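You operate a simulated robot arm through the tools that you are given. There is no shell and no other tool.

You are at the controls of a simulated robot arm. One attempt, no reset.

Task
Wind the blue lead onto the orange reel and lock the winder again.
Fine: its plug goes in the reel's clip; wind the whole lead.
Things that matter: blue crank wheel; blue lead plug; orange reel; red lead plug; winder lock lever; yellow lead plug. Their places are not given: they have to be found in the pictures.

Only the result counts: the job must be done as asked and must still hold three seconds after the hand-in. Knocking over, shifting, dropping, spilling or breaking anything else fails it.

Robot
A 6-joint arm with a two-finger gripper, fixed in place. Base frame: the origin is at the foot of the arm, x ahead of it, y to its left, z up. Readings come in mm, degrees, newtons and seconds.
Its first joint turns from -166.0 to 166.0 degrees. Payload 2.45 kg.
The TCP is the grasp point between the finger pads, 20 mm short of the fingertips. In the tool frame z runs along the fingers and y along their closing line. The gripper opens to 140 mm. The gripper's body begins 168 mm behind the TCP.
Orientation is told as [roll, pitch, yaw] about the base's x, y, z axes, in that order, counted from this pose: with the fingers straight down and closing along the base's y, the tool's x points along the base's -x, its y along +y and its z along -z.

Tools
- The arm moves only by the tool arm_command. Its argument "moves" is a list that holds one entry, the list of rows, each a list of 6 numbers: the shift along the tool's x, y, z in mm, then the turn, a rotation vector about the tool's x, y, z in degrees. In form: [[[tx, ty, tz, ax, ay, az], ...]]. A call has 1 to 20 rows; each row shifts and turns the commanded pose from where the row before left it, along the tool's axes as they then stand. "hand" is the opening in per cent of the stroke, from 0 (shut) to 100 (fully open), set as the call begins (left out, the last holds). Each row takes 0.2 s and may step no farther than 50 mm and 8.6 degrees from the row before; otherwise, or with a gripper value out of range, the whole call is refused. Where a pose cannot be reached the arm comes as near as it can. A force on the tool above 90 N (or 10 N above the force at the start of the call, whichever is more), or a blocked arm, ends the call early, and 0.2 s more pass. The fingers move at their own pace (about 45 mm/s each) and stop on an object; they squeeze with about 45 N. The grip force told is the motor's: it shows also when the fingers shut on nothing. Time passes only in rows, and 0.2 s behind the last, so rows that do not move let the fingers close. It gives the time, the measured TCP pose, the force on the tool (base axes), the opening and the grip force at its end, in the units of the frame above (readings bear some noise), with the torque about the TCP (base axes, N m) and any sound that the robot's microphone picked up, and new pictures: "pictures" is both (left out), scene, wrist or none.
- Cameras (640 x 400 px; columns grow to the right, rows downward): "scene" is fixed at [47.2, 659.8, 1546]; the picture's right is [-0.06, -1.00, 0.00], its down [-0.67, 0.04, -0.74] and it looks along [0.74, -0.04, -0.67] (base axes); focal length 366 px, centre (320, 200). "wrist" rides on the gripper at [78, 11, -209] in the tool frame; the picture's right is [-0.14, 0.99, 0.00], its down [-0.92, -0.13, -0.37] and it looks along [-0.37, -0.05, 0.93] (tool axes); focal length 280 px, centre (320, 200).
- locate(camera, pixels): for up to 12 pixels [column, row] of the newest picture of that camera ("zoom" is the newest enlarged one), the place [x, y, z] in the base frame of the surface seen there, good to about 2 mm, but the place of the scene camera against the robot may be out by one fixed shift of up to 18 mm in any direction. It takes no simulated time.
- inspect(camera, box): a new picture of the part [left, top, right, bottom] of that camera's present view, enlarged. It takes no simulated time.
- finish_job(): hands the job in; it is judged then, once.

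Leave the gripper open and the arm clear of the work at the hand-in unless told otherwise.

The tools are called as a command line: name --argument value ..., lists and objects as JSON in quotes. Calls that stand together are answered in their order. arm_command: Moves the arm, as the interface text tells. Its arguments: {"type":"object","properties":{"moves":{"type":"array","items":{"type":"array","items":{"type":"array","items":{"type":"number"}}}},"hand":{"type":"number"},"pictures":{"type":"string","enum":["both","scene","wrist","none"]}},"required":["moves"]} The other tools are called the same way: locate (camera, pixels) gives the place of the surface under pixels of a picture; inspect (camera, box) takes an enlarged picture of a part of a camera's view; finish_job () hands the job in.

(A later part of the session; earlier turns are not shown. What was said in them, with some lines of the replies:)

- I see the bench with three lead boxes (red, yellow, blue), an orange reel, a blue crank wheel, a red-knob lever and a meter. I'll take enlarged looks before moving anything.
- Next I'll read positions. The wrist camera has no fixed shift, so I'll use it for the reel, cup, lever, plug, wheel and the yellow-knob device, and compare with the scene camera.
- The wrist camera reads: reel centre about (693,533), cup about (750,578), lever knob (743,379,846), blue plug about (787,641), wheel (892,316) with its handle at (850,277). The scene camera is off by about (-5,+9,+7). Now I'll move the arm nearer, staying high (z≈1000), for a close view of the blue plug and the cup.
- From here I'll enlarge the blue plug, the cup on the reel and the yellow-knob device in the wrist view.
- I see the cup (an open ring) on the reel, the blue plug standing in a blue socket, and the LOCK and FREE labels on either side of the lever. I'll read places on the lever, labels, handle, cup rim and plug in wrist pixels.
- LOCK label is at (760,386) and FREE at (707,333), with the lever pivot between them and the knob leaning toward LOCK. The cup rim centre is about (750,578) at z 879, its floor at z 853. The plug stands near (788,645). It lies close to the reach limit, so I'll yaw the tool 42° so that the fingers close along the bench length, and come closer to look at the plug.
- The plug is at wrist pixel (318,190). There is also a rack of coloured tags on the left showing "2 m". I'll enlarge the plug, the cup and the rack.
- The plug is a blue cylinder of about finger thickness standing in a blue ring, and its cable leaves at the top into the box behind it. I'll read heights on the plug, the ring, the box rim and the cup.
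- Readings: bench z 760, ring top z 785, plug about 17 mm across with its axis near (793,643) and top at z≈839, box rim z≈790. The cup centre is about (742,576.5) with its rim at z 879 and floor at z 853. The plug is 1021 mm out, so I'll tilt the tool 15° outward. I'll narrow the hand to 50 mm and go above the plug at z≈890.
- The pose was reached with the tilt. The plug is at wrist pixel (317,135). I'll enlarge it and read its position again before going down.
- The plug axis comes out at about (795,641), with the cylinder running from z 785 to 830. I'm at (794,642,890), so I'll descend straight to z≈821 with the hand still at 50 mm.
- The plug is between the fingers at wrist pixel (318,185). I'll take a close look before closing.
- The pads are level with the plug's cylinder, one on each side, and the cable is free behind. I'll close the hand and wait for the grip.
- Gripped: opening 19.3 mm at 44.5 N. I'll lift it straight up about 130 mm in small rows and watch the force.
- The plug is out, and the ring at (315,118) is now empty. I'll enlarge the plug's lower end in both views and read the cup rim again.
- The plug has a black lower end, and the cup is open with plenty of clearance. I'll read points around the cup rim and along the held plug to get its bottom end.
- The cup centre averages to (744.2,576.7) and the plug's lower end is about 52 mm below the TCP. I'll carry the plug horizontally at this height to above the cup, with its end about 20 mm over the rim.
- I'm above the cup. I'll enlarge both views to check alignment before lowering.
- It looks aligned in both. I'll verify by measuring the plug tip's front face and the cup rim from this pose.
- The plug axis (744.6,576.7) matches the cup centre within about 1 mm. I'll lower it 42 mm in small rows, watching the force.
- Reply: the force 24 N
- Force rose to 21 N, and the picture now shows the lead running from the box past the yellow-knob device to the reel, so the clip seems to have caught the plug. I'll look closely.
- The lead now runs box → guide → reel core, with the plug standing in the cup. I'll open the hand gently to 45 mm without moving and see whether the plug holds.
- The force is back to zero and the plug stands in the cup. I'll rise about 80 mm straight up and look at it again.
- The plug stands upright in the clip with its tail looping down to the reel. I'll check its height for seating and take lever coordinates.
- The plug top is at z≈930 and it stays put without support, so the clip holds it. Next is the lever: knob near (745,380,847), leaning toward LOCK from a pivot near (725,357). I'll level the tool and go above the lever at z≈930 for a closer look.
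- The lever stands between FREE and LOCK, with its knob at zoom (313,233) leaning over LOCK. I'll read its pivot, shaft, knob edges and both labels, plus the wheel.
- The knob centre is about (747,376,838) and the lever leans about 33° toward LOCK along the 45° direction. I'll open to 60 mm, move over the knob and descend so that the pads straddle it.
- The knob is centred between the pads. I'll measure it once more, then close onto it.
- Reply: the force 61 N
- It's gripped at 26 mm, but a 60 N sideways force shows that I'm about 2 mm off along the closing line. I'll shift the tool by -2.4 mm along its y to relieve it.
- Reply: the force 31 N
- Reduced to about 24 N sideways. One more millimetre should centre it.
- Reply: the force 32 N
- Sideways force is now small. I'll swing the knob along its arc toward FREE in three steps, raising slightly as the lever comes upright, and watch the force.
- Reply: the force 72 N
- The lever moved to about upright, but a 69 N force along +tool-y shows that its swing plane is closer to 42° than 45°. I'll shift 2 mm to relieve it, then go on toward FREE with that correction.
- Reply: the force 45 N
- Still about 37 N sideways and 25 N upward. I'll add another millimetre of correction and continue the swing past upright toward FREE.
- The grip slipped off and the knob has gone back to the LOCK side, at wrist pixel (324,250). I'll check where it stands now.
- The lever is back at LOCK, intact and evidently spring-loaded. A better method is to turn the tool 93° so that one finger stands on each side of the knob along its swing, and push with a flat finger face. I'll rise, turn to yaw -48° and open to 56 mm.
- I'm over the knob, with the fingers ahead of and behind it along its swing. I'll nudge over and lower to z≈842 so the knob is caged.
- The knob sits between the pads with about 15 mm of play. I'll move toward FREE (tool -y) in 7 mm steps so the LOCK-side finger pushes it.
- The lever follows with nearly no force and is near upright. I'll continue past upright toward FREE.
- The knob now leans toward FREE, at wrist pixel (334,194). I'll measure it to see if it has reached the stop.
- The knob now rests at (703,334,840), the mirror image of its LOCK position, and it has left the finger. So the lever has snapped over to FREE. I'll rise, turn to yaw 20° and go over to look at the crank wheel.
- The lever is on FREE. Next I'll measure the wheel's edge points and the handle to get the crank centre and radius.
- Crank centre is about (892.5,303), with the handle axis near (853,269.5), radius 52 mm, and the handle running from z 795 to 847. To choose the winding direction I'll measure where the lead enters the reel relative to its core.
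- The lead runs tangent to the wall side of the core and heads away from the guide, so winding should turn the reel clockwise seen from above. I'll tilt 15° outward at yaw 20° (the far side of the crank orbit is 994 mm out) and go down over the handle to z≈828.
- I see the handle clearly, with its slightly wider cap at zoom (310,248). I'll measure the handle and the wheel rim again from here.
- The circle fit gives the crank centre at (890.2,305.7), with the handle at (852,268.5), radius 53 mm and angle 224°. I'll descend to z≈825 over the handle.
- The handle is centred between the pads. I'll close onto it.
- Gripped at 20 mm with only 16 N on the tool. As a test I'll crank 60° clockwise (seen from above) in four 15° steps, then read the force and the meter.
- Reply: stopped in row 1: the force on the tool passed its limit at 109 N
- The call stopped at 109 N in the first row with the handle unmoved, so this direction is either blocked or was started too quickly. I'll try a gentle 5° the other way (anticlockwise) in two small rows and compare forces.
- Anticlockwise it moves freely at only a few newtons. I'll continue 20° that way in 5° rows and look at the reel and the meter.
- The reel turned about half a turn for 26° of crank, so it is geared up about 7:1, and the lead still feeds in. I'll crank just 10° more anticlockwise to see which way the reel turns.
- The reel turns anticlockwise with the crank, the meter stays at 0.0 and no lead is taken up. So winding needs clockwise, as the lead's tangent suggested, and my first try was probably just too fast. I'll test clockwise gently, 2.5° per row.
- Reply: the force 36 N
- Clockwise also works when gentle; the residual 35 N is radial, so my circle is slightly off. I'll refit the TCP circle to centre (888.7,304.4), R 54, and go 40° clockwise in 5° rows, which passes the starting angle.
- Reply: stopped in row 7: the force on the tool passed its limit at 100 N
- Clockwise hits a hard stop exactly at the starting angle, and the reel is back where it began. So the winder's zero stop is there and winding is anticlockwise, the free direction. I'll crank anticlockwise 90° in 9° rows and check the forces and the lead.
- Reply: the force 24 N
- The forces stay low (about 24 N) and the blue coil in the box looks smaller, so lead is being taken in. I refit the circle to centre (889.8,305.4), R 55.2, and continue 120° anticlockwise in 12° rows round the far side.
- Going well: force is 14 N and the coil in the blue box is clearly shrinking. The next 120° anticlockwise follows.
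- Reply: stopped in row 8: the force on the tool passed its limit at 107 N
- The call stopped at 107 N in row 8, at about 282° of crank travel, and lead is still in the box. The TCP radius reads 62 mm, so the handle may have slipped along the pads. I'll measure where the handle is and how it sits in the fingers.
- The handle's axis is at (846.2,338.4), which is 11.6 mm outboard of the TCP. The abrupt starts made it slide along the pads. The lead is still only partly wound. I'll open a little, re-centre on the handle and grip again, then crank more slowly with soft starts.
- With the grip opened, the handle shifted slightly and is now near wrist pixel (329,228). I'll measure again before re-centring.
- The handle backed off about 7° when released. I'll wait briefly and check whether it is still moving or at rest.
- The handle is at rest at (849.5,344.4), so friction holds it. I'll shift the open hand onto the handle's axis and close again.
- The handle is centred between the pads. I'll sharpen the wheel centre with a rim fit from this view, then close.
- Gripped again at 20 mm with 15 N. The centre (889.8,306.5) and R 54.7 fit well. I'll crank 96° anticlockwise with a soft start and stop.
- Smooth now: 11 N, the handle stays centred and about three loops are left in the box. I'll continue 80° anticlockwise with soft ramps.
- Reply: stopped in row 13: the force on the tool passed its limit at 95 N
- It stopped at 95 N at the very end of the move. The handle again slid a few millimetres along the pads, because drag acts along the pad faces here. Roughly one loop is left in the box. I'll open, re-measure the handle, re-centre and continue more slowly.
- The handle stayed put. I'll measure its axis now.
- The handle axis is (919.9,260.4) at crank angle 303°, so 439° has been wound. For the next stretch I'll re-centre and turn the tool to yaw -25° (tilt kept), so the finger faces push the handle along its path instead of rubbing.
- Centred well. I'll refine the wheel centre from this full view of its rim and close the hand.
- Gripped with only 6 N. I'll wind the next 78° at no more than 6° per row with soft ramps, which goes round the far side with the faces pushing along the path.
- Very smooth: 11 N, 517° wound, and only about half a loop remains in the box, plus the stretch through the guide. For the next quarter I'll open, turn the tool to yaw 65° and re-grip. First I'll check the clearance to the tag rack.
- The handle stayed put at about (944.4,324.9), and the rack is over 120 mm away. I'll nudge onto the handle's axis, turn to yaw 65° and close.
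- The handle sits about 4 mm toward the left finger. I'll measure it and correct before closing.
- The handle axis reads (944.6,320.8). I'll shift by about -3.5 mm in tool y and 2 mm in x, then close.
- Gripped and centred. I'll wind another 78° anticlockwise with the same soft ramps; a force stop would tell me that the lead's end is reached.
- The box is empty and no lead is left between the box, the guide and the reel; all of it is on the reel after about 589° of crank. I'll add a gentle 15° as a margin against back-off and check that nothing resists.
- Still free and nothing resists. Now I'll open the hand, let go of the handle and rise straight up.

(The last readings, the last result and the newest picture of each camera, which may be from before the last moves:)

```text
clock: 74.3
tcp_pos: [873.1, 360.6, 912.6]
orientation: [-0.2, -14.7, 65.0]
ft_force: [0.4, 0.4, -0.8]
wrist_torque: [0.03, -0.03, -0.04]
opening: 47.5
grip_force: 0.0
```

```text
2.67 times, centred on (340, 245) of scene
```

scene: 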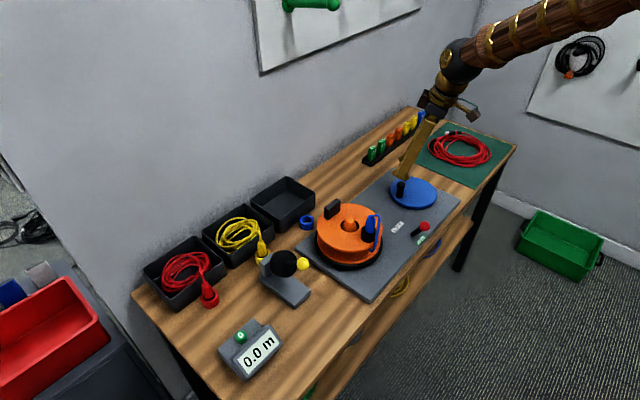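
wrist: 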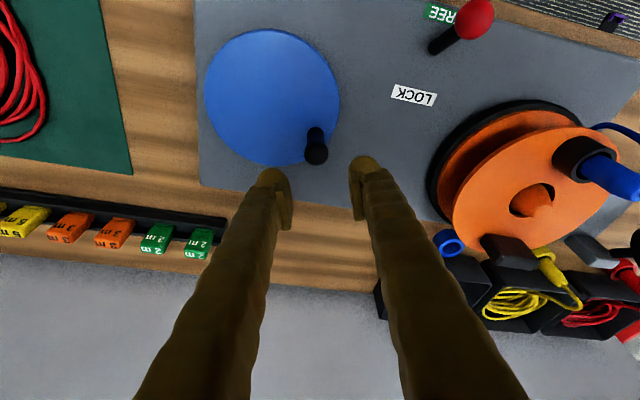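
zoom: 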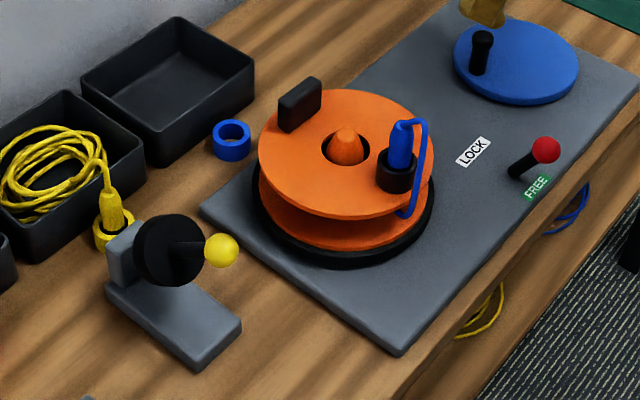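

The reel and the handle stayed where I left them. Next I'll level the tool, turn to yaw -48°, open to 56 mm and go over the lever knob at about (703,334).

arm_command --moves '[[[0, 0, 0, 0, 7.35, 0], [0, 0, 0, 0, 7.35, 0], [0, 0, 0, 0, 0, 8.07], [0, 0, 0, 0, 0, 8.07], [0, 0, 0, 0, 0, 8.07], [0, 0, 0, 0, 0, 8.07], [0, 0, 0, 0, 0, 8.07], [0, 0, 0, 0, 0, 8.07], [0, 0, 0, 0, 0, 8.07], [0, 0, 0, 0, 0, 8.07], [0, 0, 0, 0, 0, 8.07], [0, 0, 0, 0, 0, 8.07], [0, 0, 0, 0, 0, 8.07], [0, 0, 0, 0, 0, 8.07], [0, 0, 0, 0, 0, 8.07], [0, 0, 0, 0, 0, 8.07], [23.5, -35.9, 0, 0, 0, 0], [23.5, -35.9, 0, 0, 0, 0], [23.5, -35.9, 0, 0, 0, 0], [23.5, -35.9, 0, 0, 0, 0]]]' --hand 40

inspect --camera "wrist" --box '[220, 90, 420, 240]'

```text
clock: 78.5
tcp_pos: [703.7, 332.4, 912.3]
orientation: [0.1, -0.2, -48.0]
ft_force: [-1.5, -1.0, 0.7]
wrist_torque: [0.01, 0.02, -0.01]
opening: 55.7
grip_force: 0.1
```

scene: 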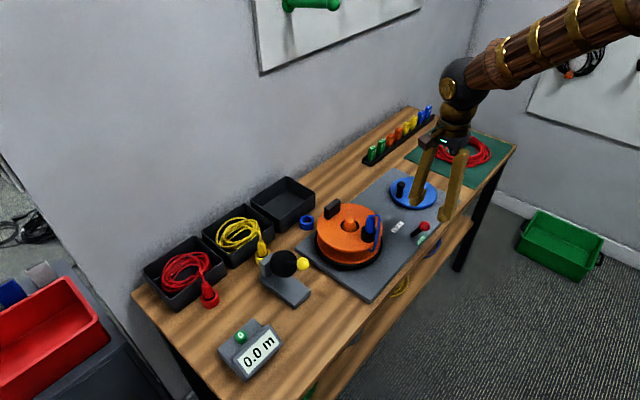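
wrist: 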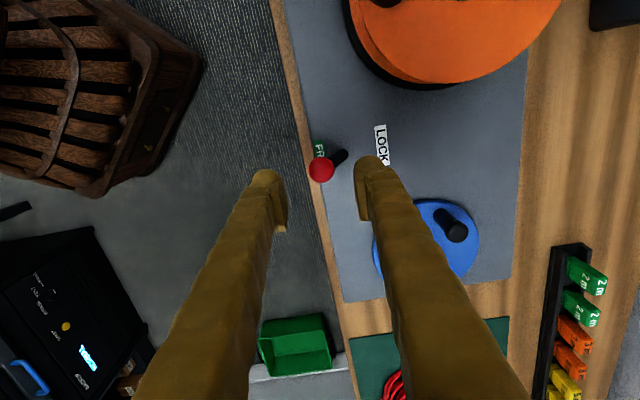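

```text
2.67 times, centred on (320, 165) of wrist
```

zoom: 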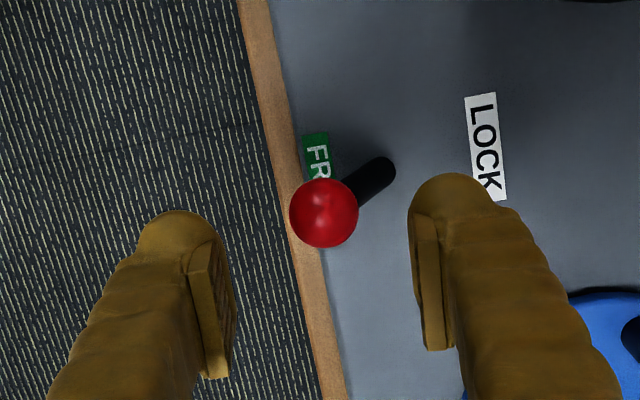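

The knob is between the fingers, leaning to FREE. I'll descend to z≈842 to cage it.

arm_command --moves '[[[0, 0, 25, 0, 0, 0], [0, 0, 25, 0, 0, 0], [0, 0, 20, 0, 0, 0], [0, 0, 0, 0, 0, 0]]]' --pictures "wrist"

inspect --camera "wrist" --box '[240, 110, 400, 260]'

```text
clock: 79.5
tcp_pos: [704.9, 332.2, 843.5]
orientation: [0.2, -0.2, -48.1]
ft_force: [-0.5, -0.4, 0.3]
wrist_torque: [0.0, 0.0, 0.02]
opening: 55.9
grip_force: 0.1
```

wrist: 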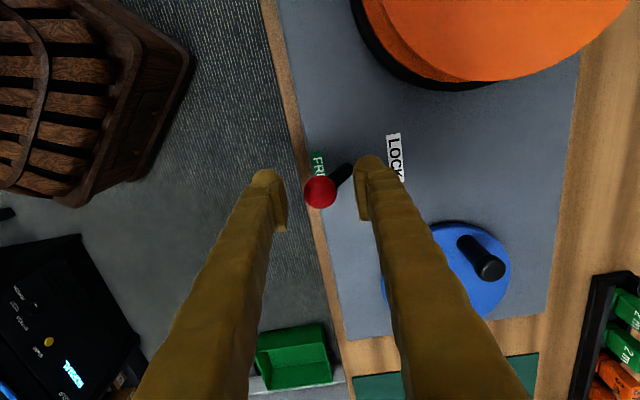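

```text
2.67 times, centred on (320, 185) of wrist
```

zoom: 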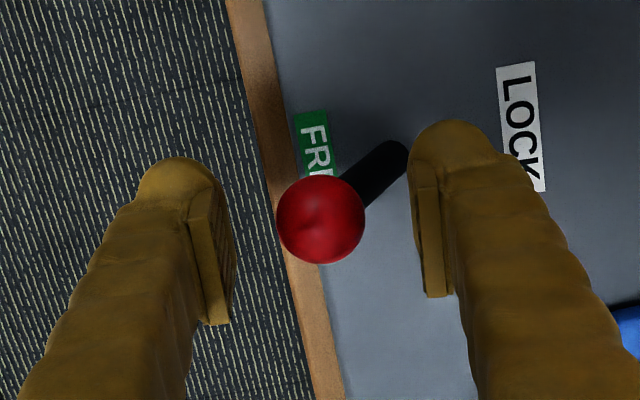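

The knob is caged. I'll push toward LOCK (tool +y) in 7 mm steps with the FREE-side finger.

arm_command --moves '[[[0, 8, 0, 0, 0, 0], [0, 7, 0, 0, 0, 0], [0, 7, -1, 0, 0, 0], [0, 7, -1, 0, 0, 0], [0, 7, -1, 0, 0, 0], [0, 7, -1, 0, 0, 0], [0, 7, 0, 0, 0, 0], [0, 7, 0, 0, 0, 0]]]'

inspect --camera "wrist" --box '[240, 110, 400, 260]'

```text
clock: 81.3
tcp_pos: [747.0, 370.3, 847.4]
orientation: [0.2, -0.2, -48.0]
ft_force: [-0.8, 0.2, 0.5]
wrist_torque: [0.01, 0.01, 0.0]
opening: 56.1
grip_force: 0.2
```

scene: 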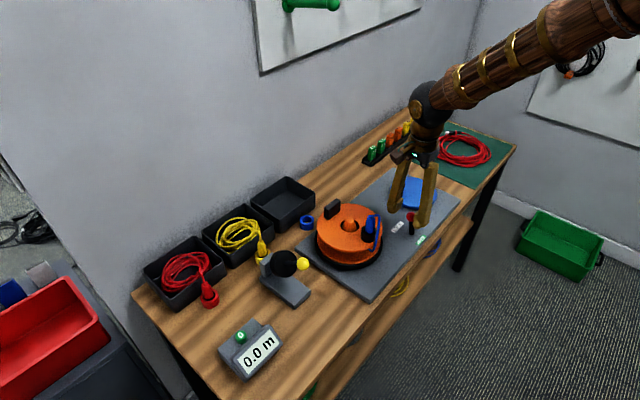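
wrist: 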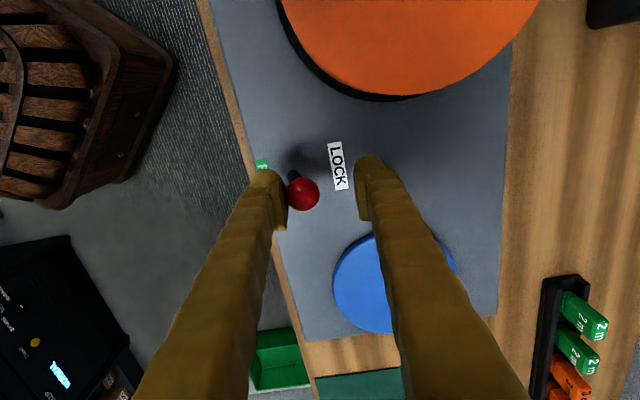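

```text
2.67 times, centred on (320, 185) of wrist
```

zoom: 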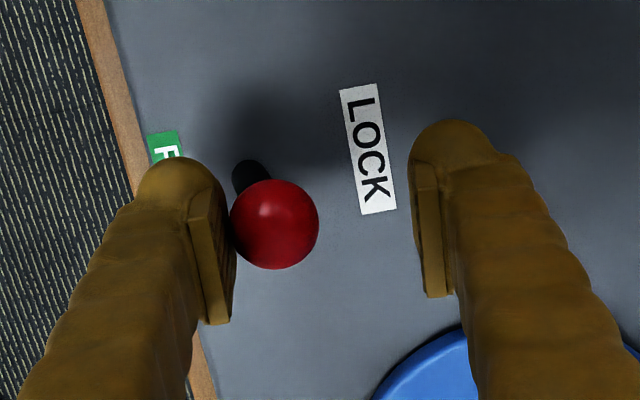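

The knob is near upright and still in contact with the pushing finger. I'll push about 20 mm further so it snaps over to LOCK.

arm_command --moves '[[[0, 6, 1, 0, 0, 0], [0, 6, 1, 0, 0, 0], [0, 6, 1, 0, 0, 0], [0, 4, 1, 0, 0, 0], [0, 0, 0, 0, 0, 0]]]'

inspect --camera "wrist" --box '[240, 110, 400, 260]'

locate --camera "zoom" --pixels '[[270, 225], [232, 225], [318, 225], [270, 180], [270, 265]]'

```text
clock: 82.5
tcp_pos: [762.5, 384.5, 843.3]
orientation: [0.1, -0.2, -47.9]
ft_force: [-4.2, -1.9, 0.6]
wrist_torque: [-0.04, 0.03, -0.08]
opening: 59.3
grip_force: 1.9
```

scene: 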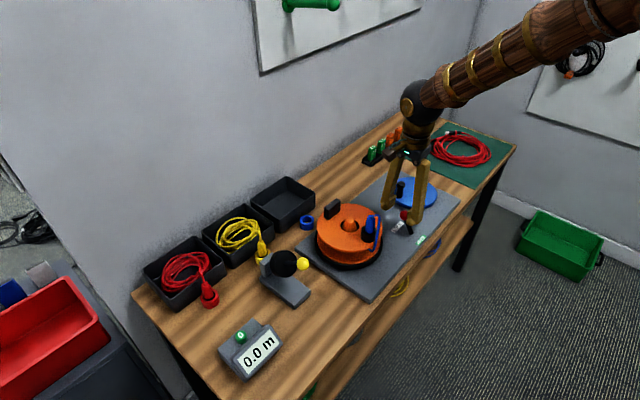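
wrist: 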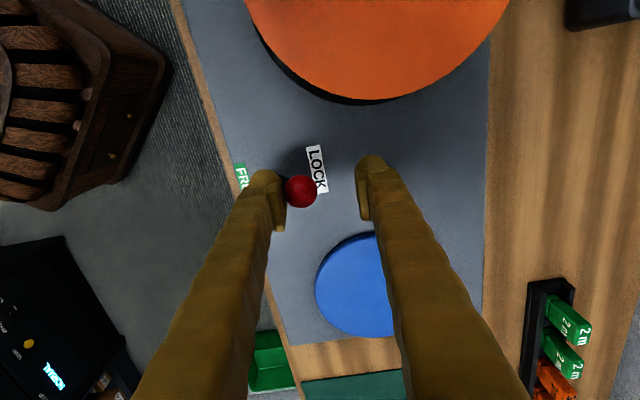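

```text
2.67 times, centred on (320, 185) of wrist
```

zoom: 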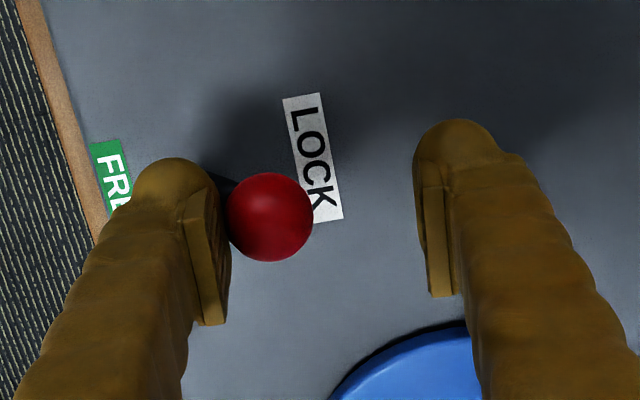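

```text
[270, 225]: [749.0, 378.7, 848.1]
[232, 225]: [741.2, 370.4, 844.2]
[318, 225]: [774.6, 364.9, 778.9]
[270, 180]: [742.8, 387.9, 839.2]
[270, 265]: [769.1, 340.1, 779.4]
```

The knob is at (748,377,840), the original LOCK position, and the finger feels a light stop. I'll back off 10 mm and check that the lever stays.

arm_command --moves '[[[0, -5, 0, 0, 0, 0], [0, -6, 0, 0, 0, 0], [0, 0, 0, 0, 0, 0]]]'

inspect --camera "wrist" --box '[240, 110, 400, 260]'

locate --camera "wrist" --pixels '[[311, 194], [300, 194], [322, 194], [311, 183], [311, 205]]'

```text
clock: 83.3
tcp_pos: [755.0, 378.7, 843.9]
orientation: [0.2, -0.2, -48.0]
ft_force: [-0.2, 0.5, 0.0]
wrist_torque: [0.03, -0.03, 0.0]
opening: 56.0
grip_force: 0.1
```

scene: 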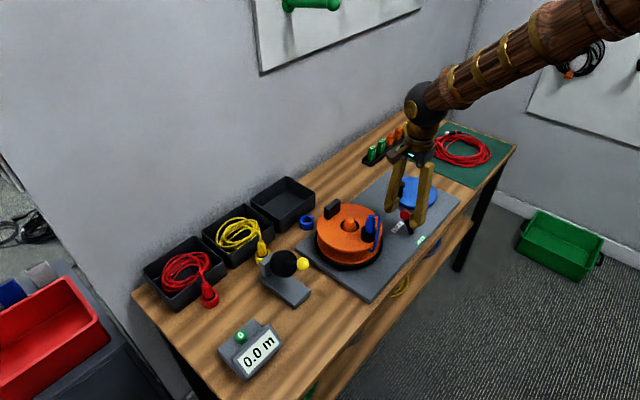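
wrist: 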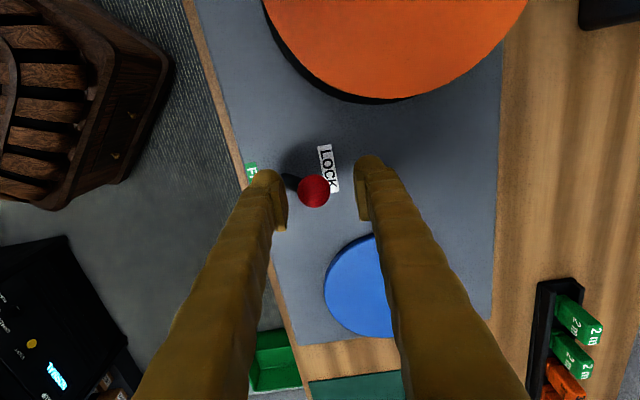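

```text
2.67 times, centred on (320, 185) of wrist
```

zoom: 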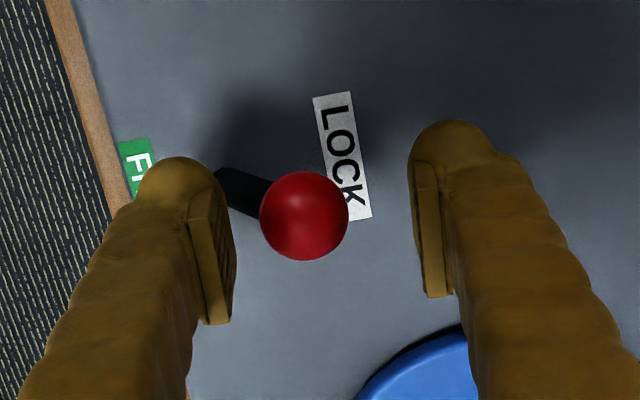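

```text
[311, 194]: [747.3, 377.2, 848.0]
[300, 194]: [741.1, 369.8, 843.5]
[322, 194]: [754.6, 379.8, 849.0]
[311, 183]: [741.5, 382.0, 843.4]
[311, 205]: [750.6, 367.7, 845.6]
```

The lever holds at LOCK by itself. I'll rise straight up, open the hand fully once clear and retreat from the work for a final look.

arm_command --moves '[[[0, 0, -25, 0, 0, 0], [0, 0, -40, 0, 0, 0], [0, 0, -45, 0, 0, 0], [0, 0, -45, 0, 0, 0], [0, 0, -45, 0, 0, 0], [0, -40, -20, 0, 0, 0], [0, -40, -20, 0, 0, 0], [0, -40, -20, 0, 0, 0], [0, -40, -10, 0, 0, 0], [0, 0, 0, 0, 0, 0]]]'

inspect --camera "scene" --box '[240, 160, 480, 310]'

inspect --camera "scene" --box '[120, 170, 330, 390]'

```text
clock: 85.5
tcp_pos: [634.8, 269.6, 1112.8]
orientation: [0.1, -0.2, -48.0]
ft_force: [-0.1, -0.1, -1.0]
wrist_torque: [-0.02, 0.01, -0.02]
opening: 56.2
grip_force: 0.0
```

scene: 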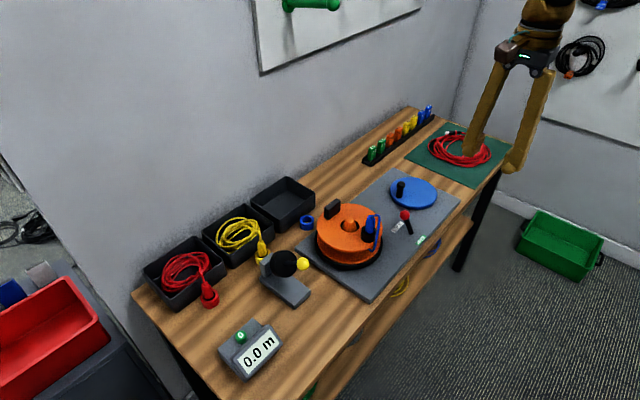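
wrist: 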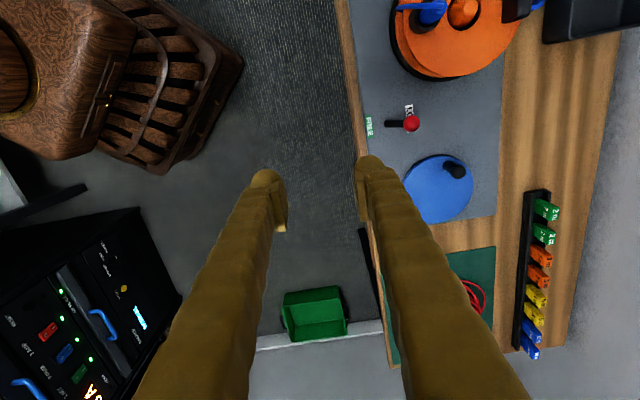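

```text
2.67 times, centred on (360, 235) of scene
```

zoom: 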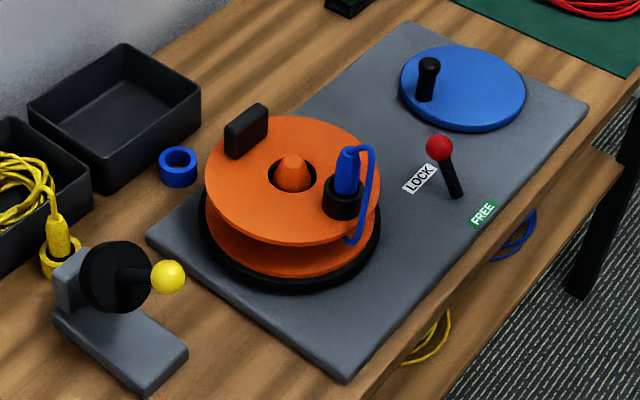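

```text
1.82 times, centred on (225, 280) of scene
```

zoom: 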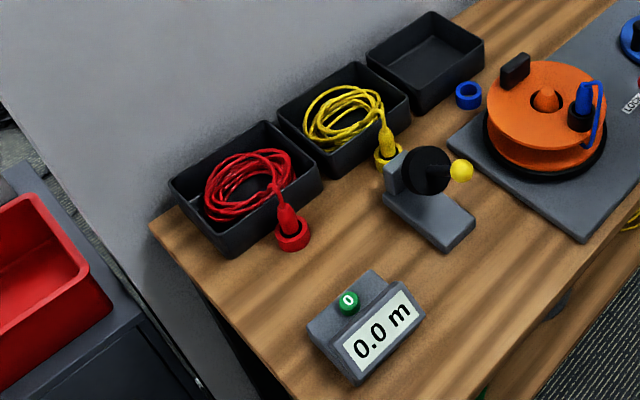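

All is in place: the blue box is empty, the plug is in the reel's clip, the lever is at LOCK, and the red and yellow leads are untouched. I'll open the hand fully here, well clear of the work, and check that nothing changes.

arm_command --moves '[[[0, 0, 0, 0, 0, 0], [0, 0, 0, 0, 0, 0], [0, 0, 0, 0, 0, 0], [0, 0, 0, 0, 0, 0], [0, 0, 0, 0, 0, 0], [0, 0, 0, 0, 0, 0], [0, 0, 0, 0, 0, 0], [0, 0, 0, 0, 0, 0]]]' --hand 100 --pictures "scene"

inspect --camera "scene" --box '[240, 160, 480, 310]'

```text
clock: 87.3
tcp_pos: [635.2, 269.8, 1112.9]
orientation: [0.1, -0.2, -48.0]
ft_force: [-0.5, -0.7, 0.0]
wrist_torque: [-0.02, 0.01, 0.0]
opening: 140.0
grip_force: 0.0
```

scene: 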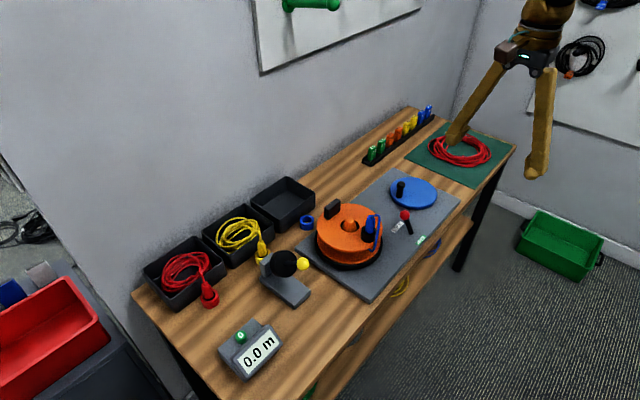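

```text
2.67 times, centred on (360, 235) of scene
```

zoom: 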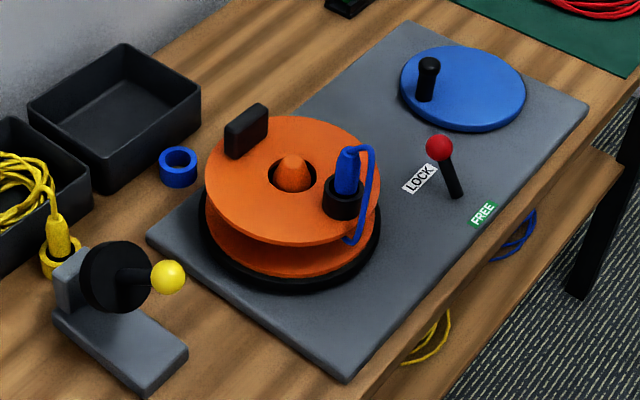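

Nothing has moved: the plug is in the clip, the lead is fully wound, the lever is at LOCK, and the gripper is open and clear. I'm handing the job in.

finish_job

```text
The job is handed in.
```

I wound the whole blue lead onto the orange reel, with its plug in the reel's clip, and set the winder lever back to LOCK. I handed the job in without seeing the verdict.

- **Lead:** the blue box is empty and no lead remains between the box, the guide and the reel. I turned the crank about 15° further after the last of it went on, in case the reel backed off.
- **Plug:** it stayed upright in the clip through all the winding. It sits about 10 mm above the cup floor, where the clip caught it.
- **Lock:** the lever rests at its original LOCK position with nothing touching it. I did not test the crank against the lock afterwards.
- **Meter:** it read 0.0 m throughout and never counted the lead, so I judged the winding by the empty box and the bare guide.
- **Slips on the way:** the gripper slipped off the lever knob once, and the crank hit the winder's zero stop twice when I turned it the wrong way. Two more force stops came when the crank handle slid in the fingers. The pictures show no damage.

The red and yellow leads look untouched. The arm is clear of the work and the gripper is fully open.
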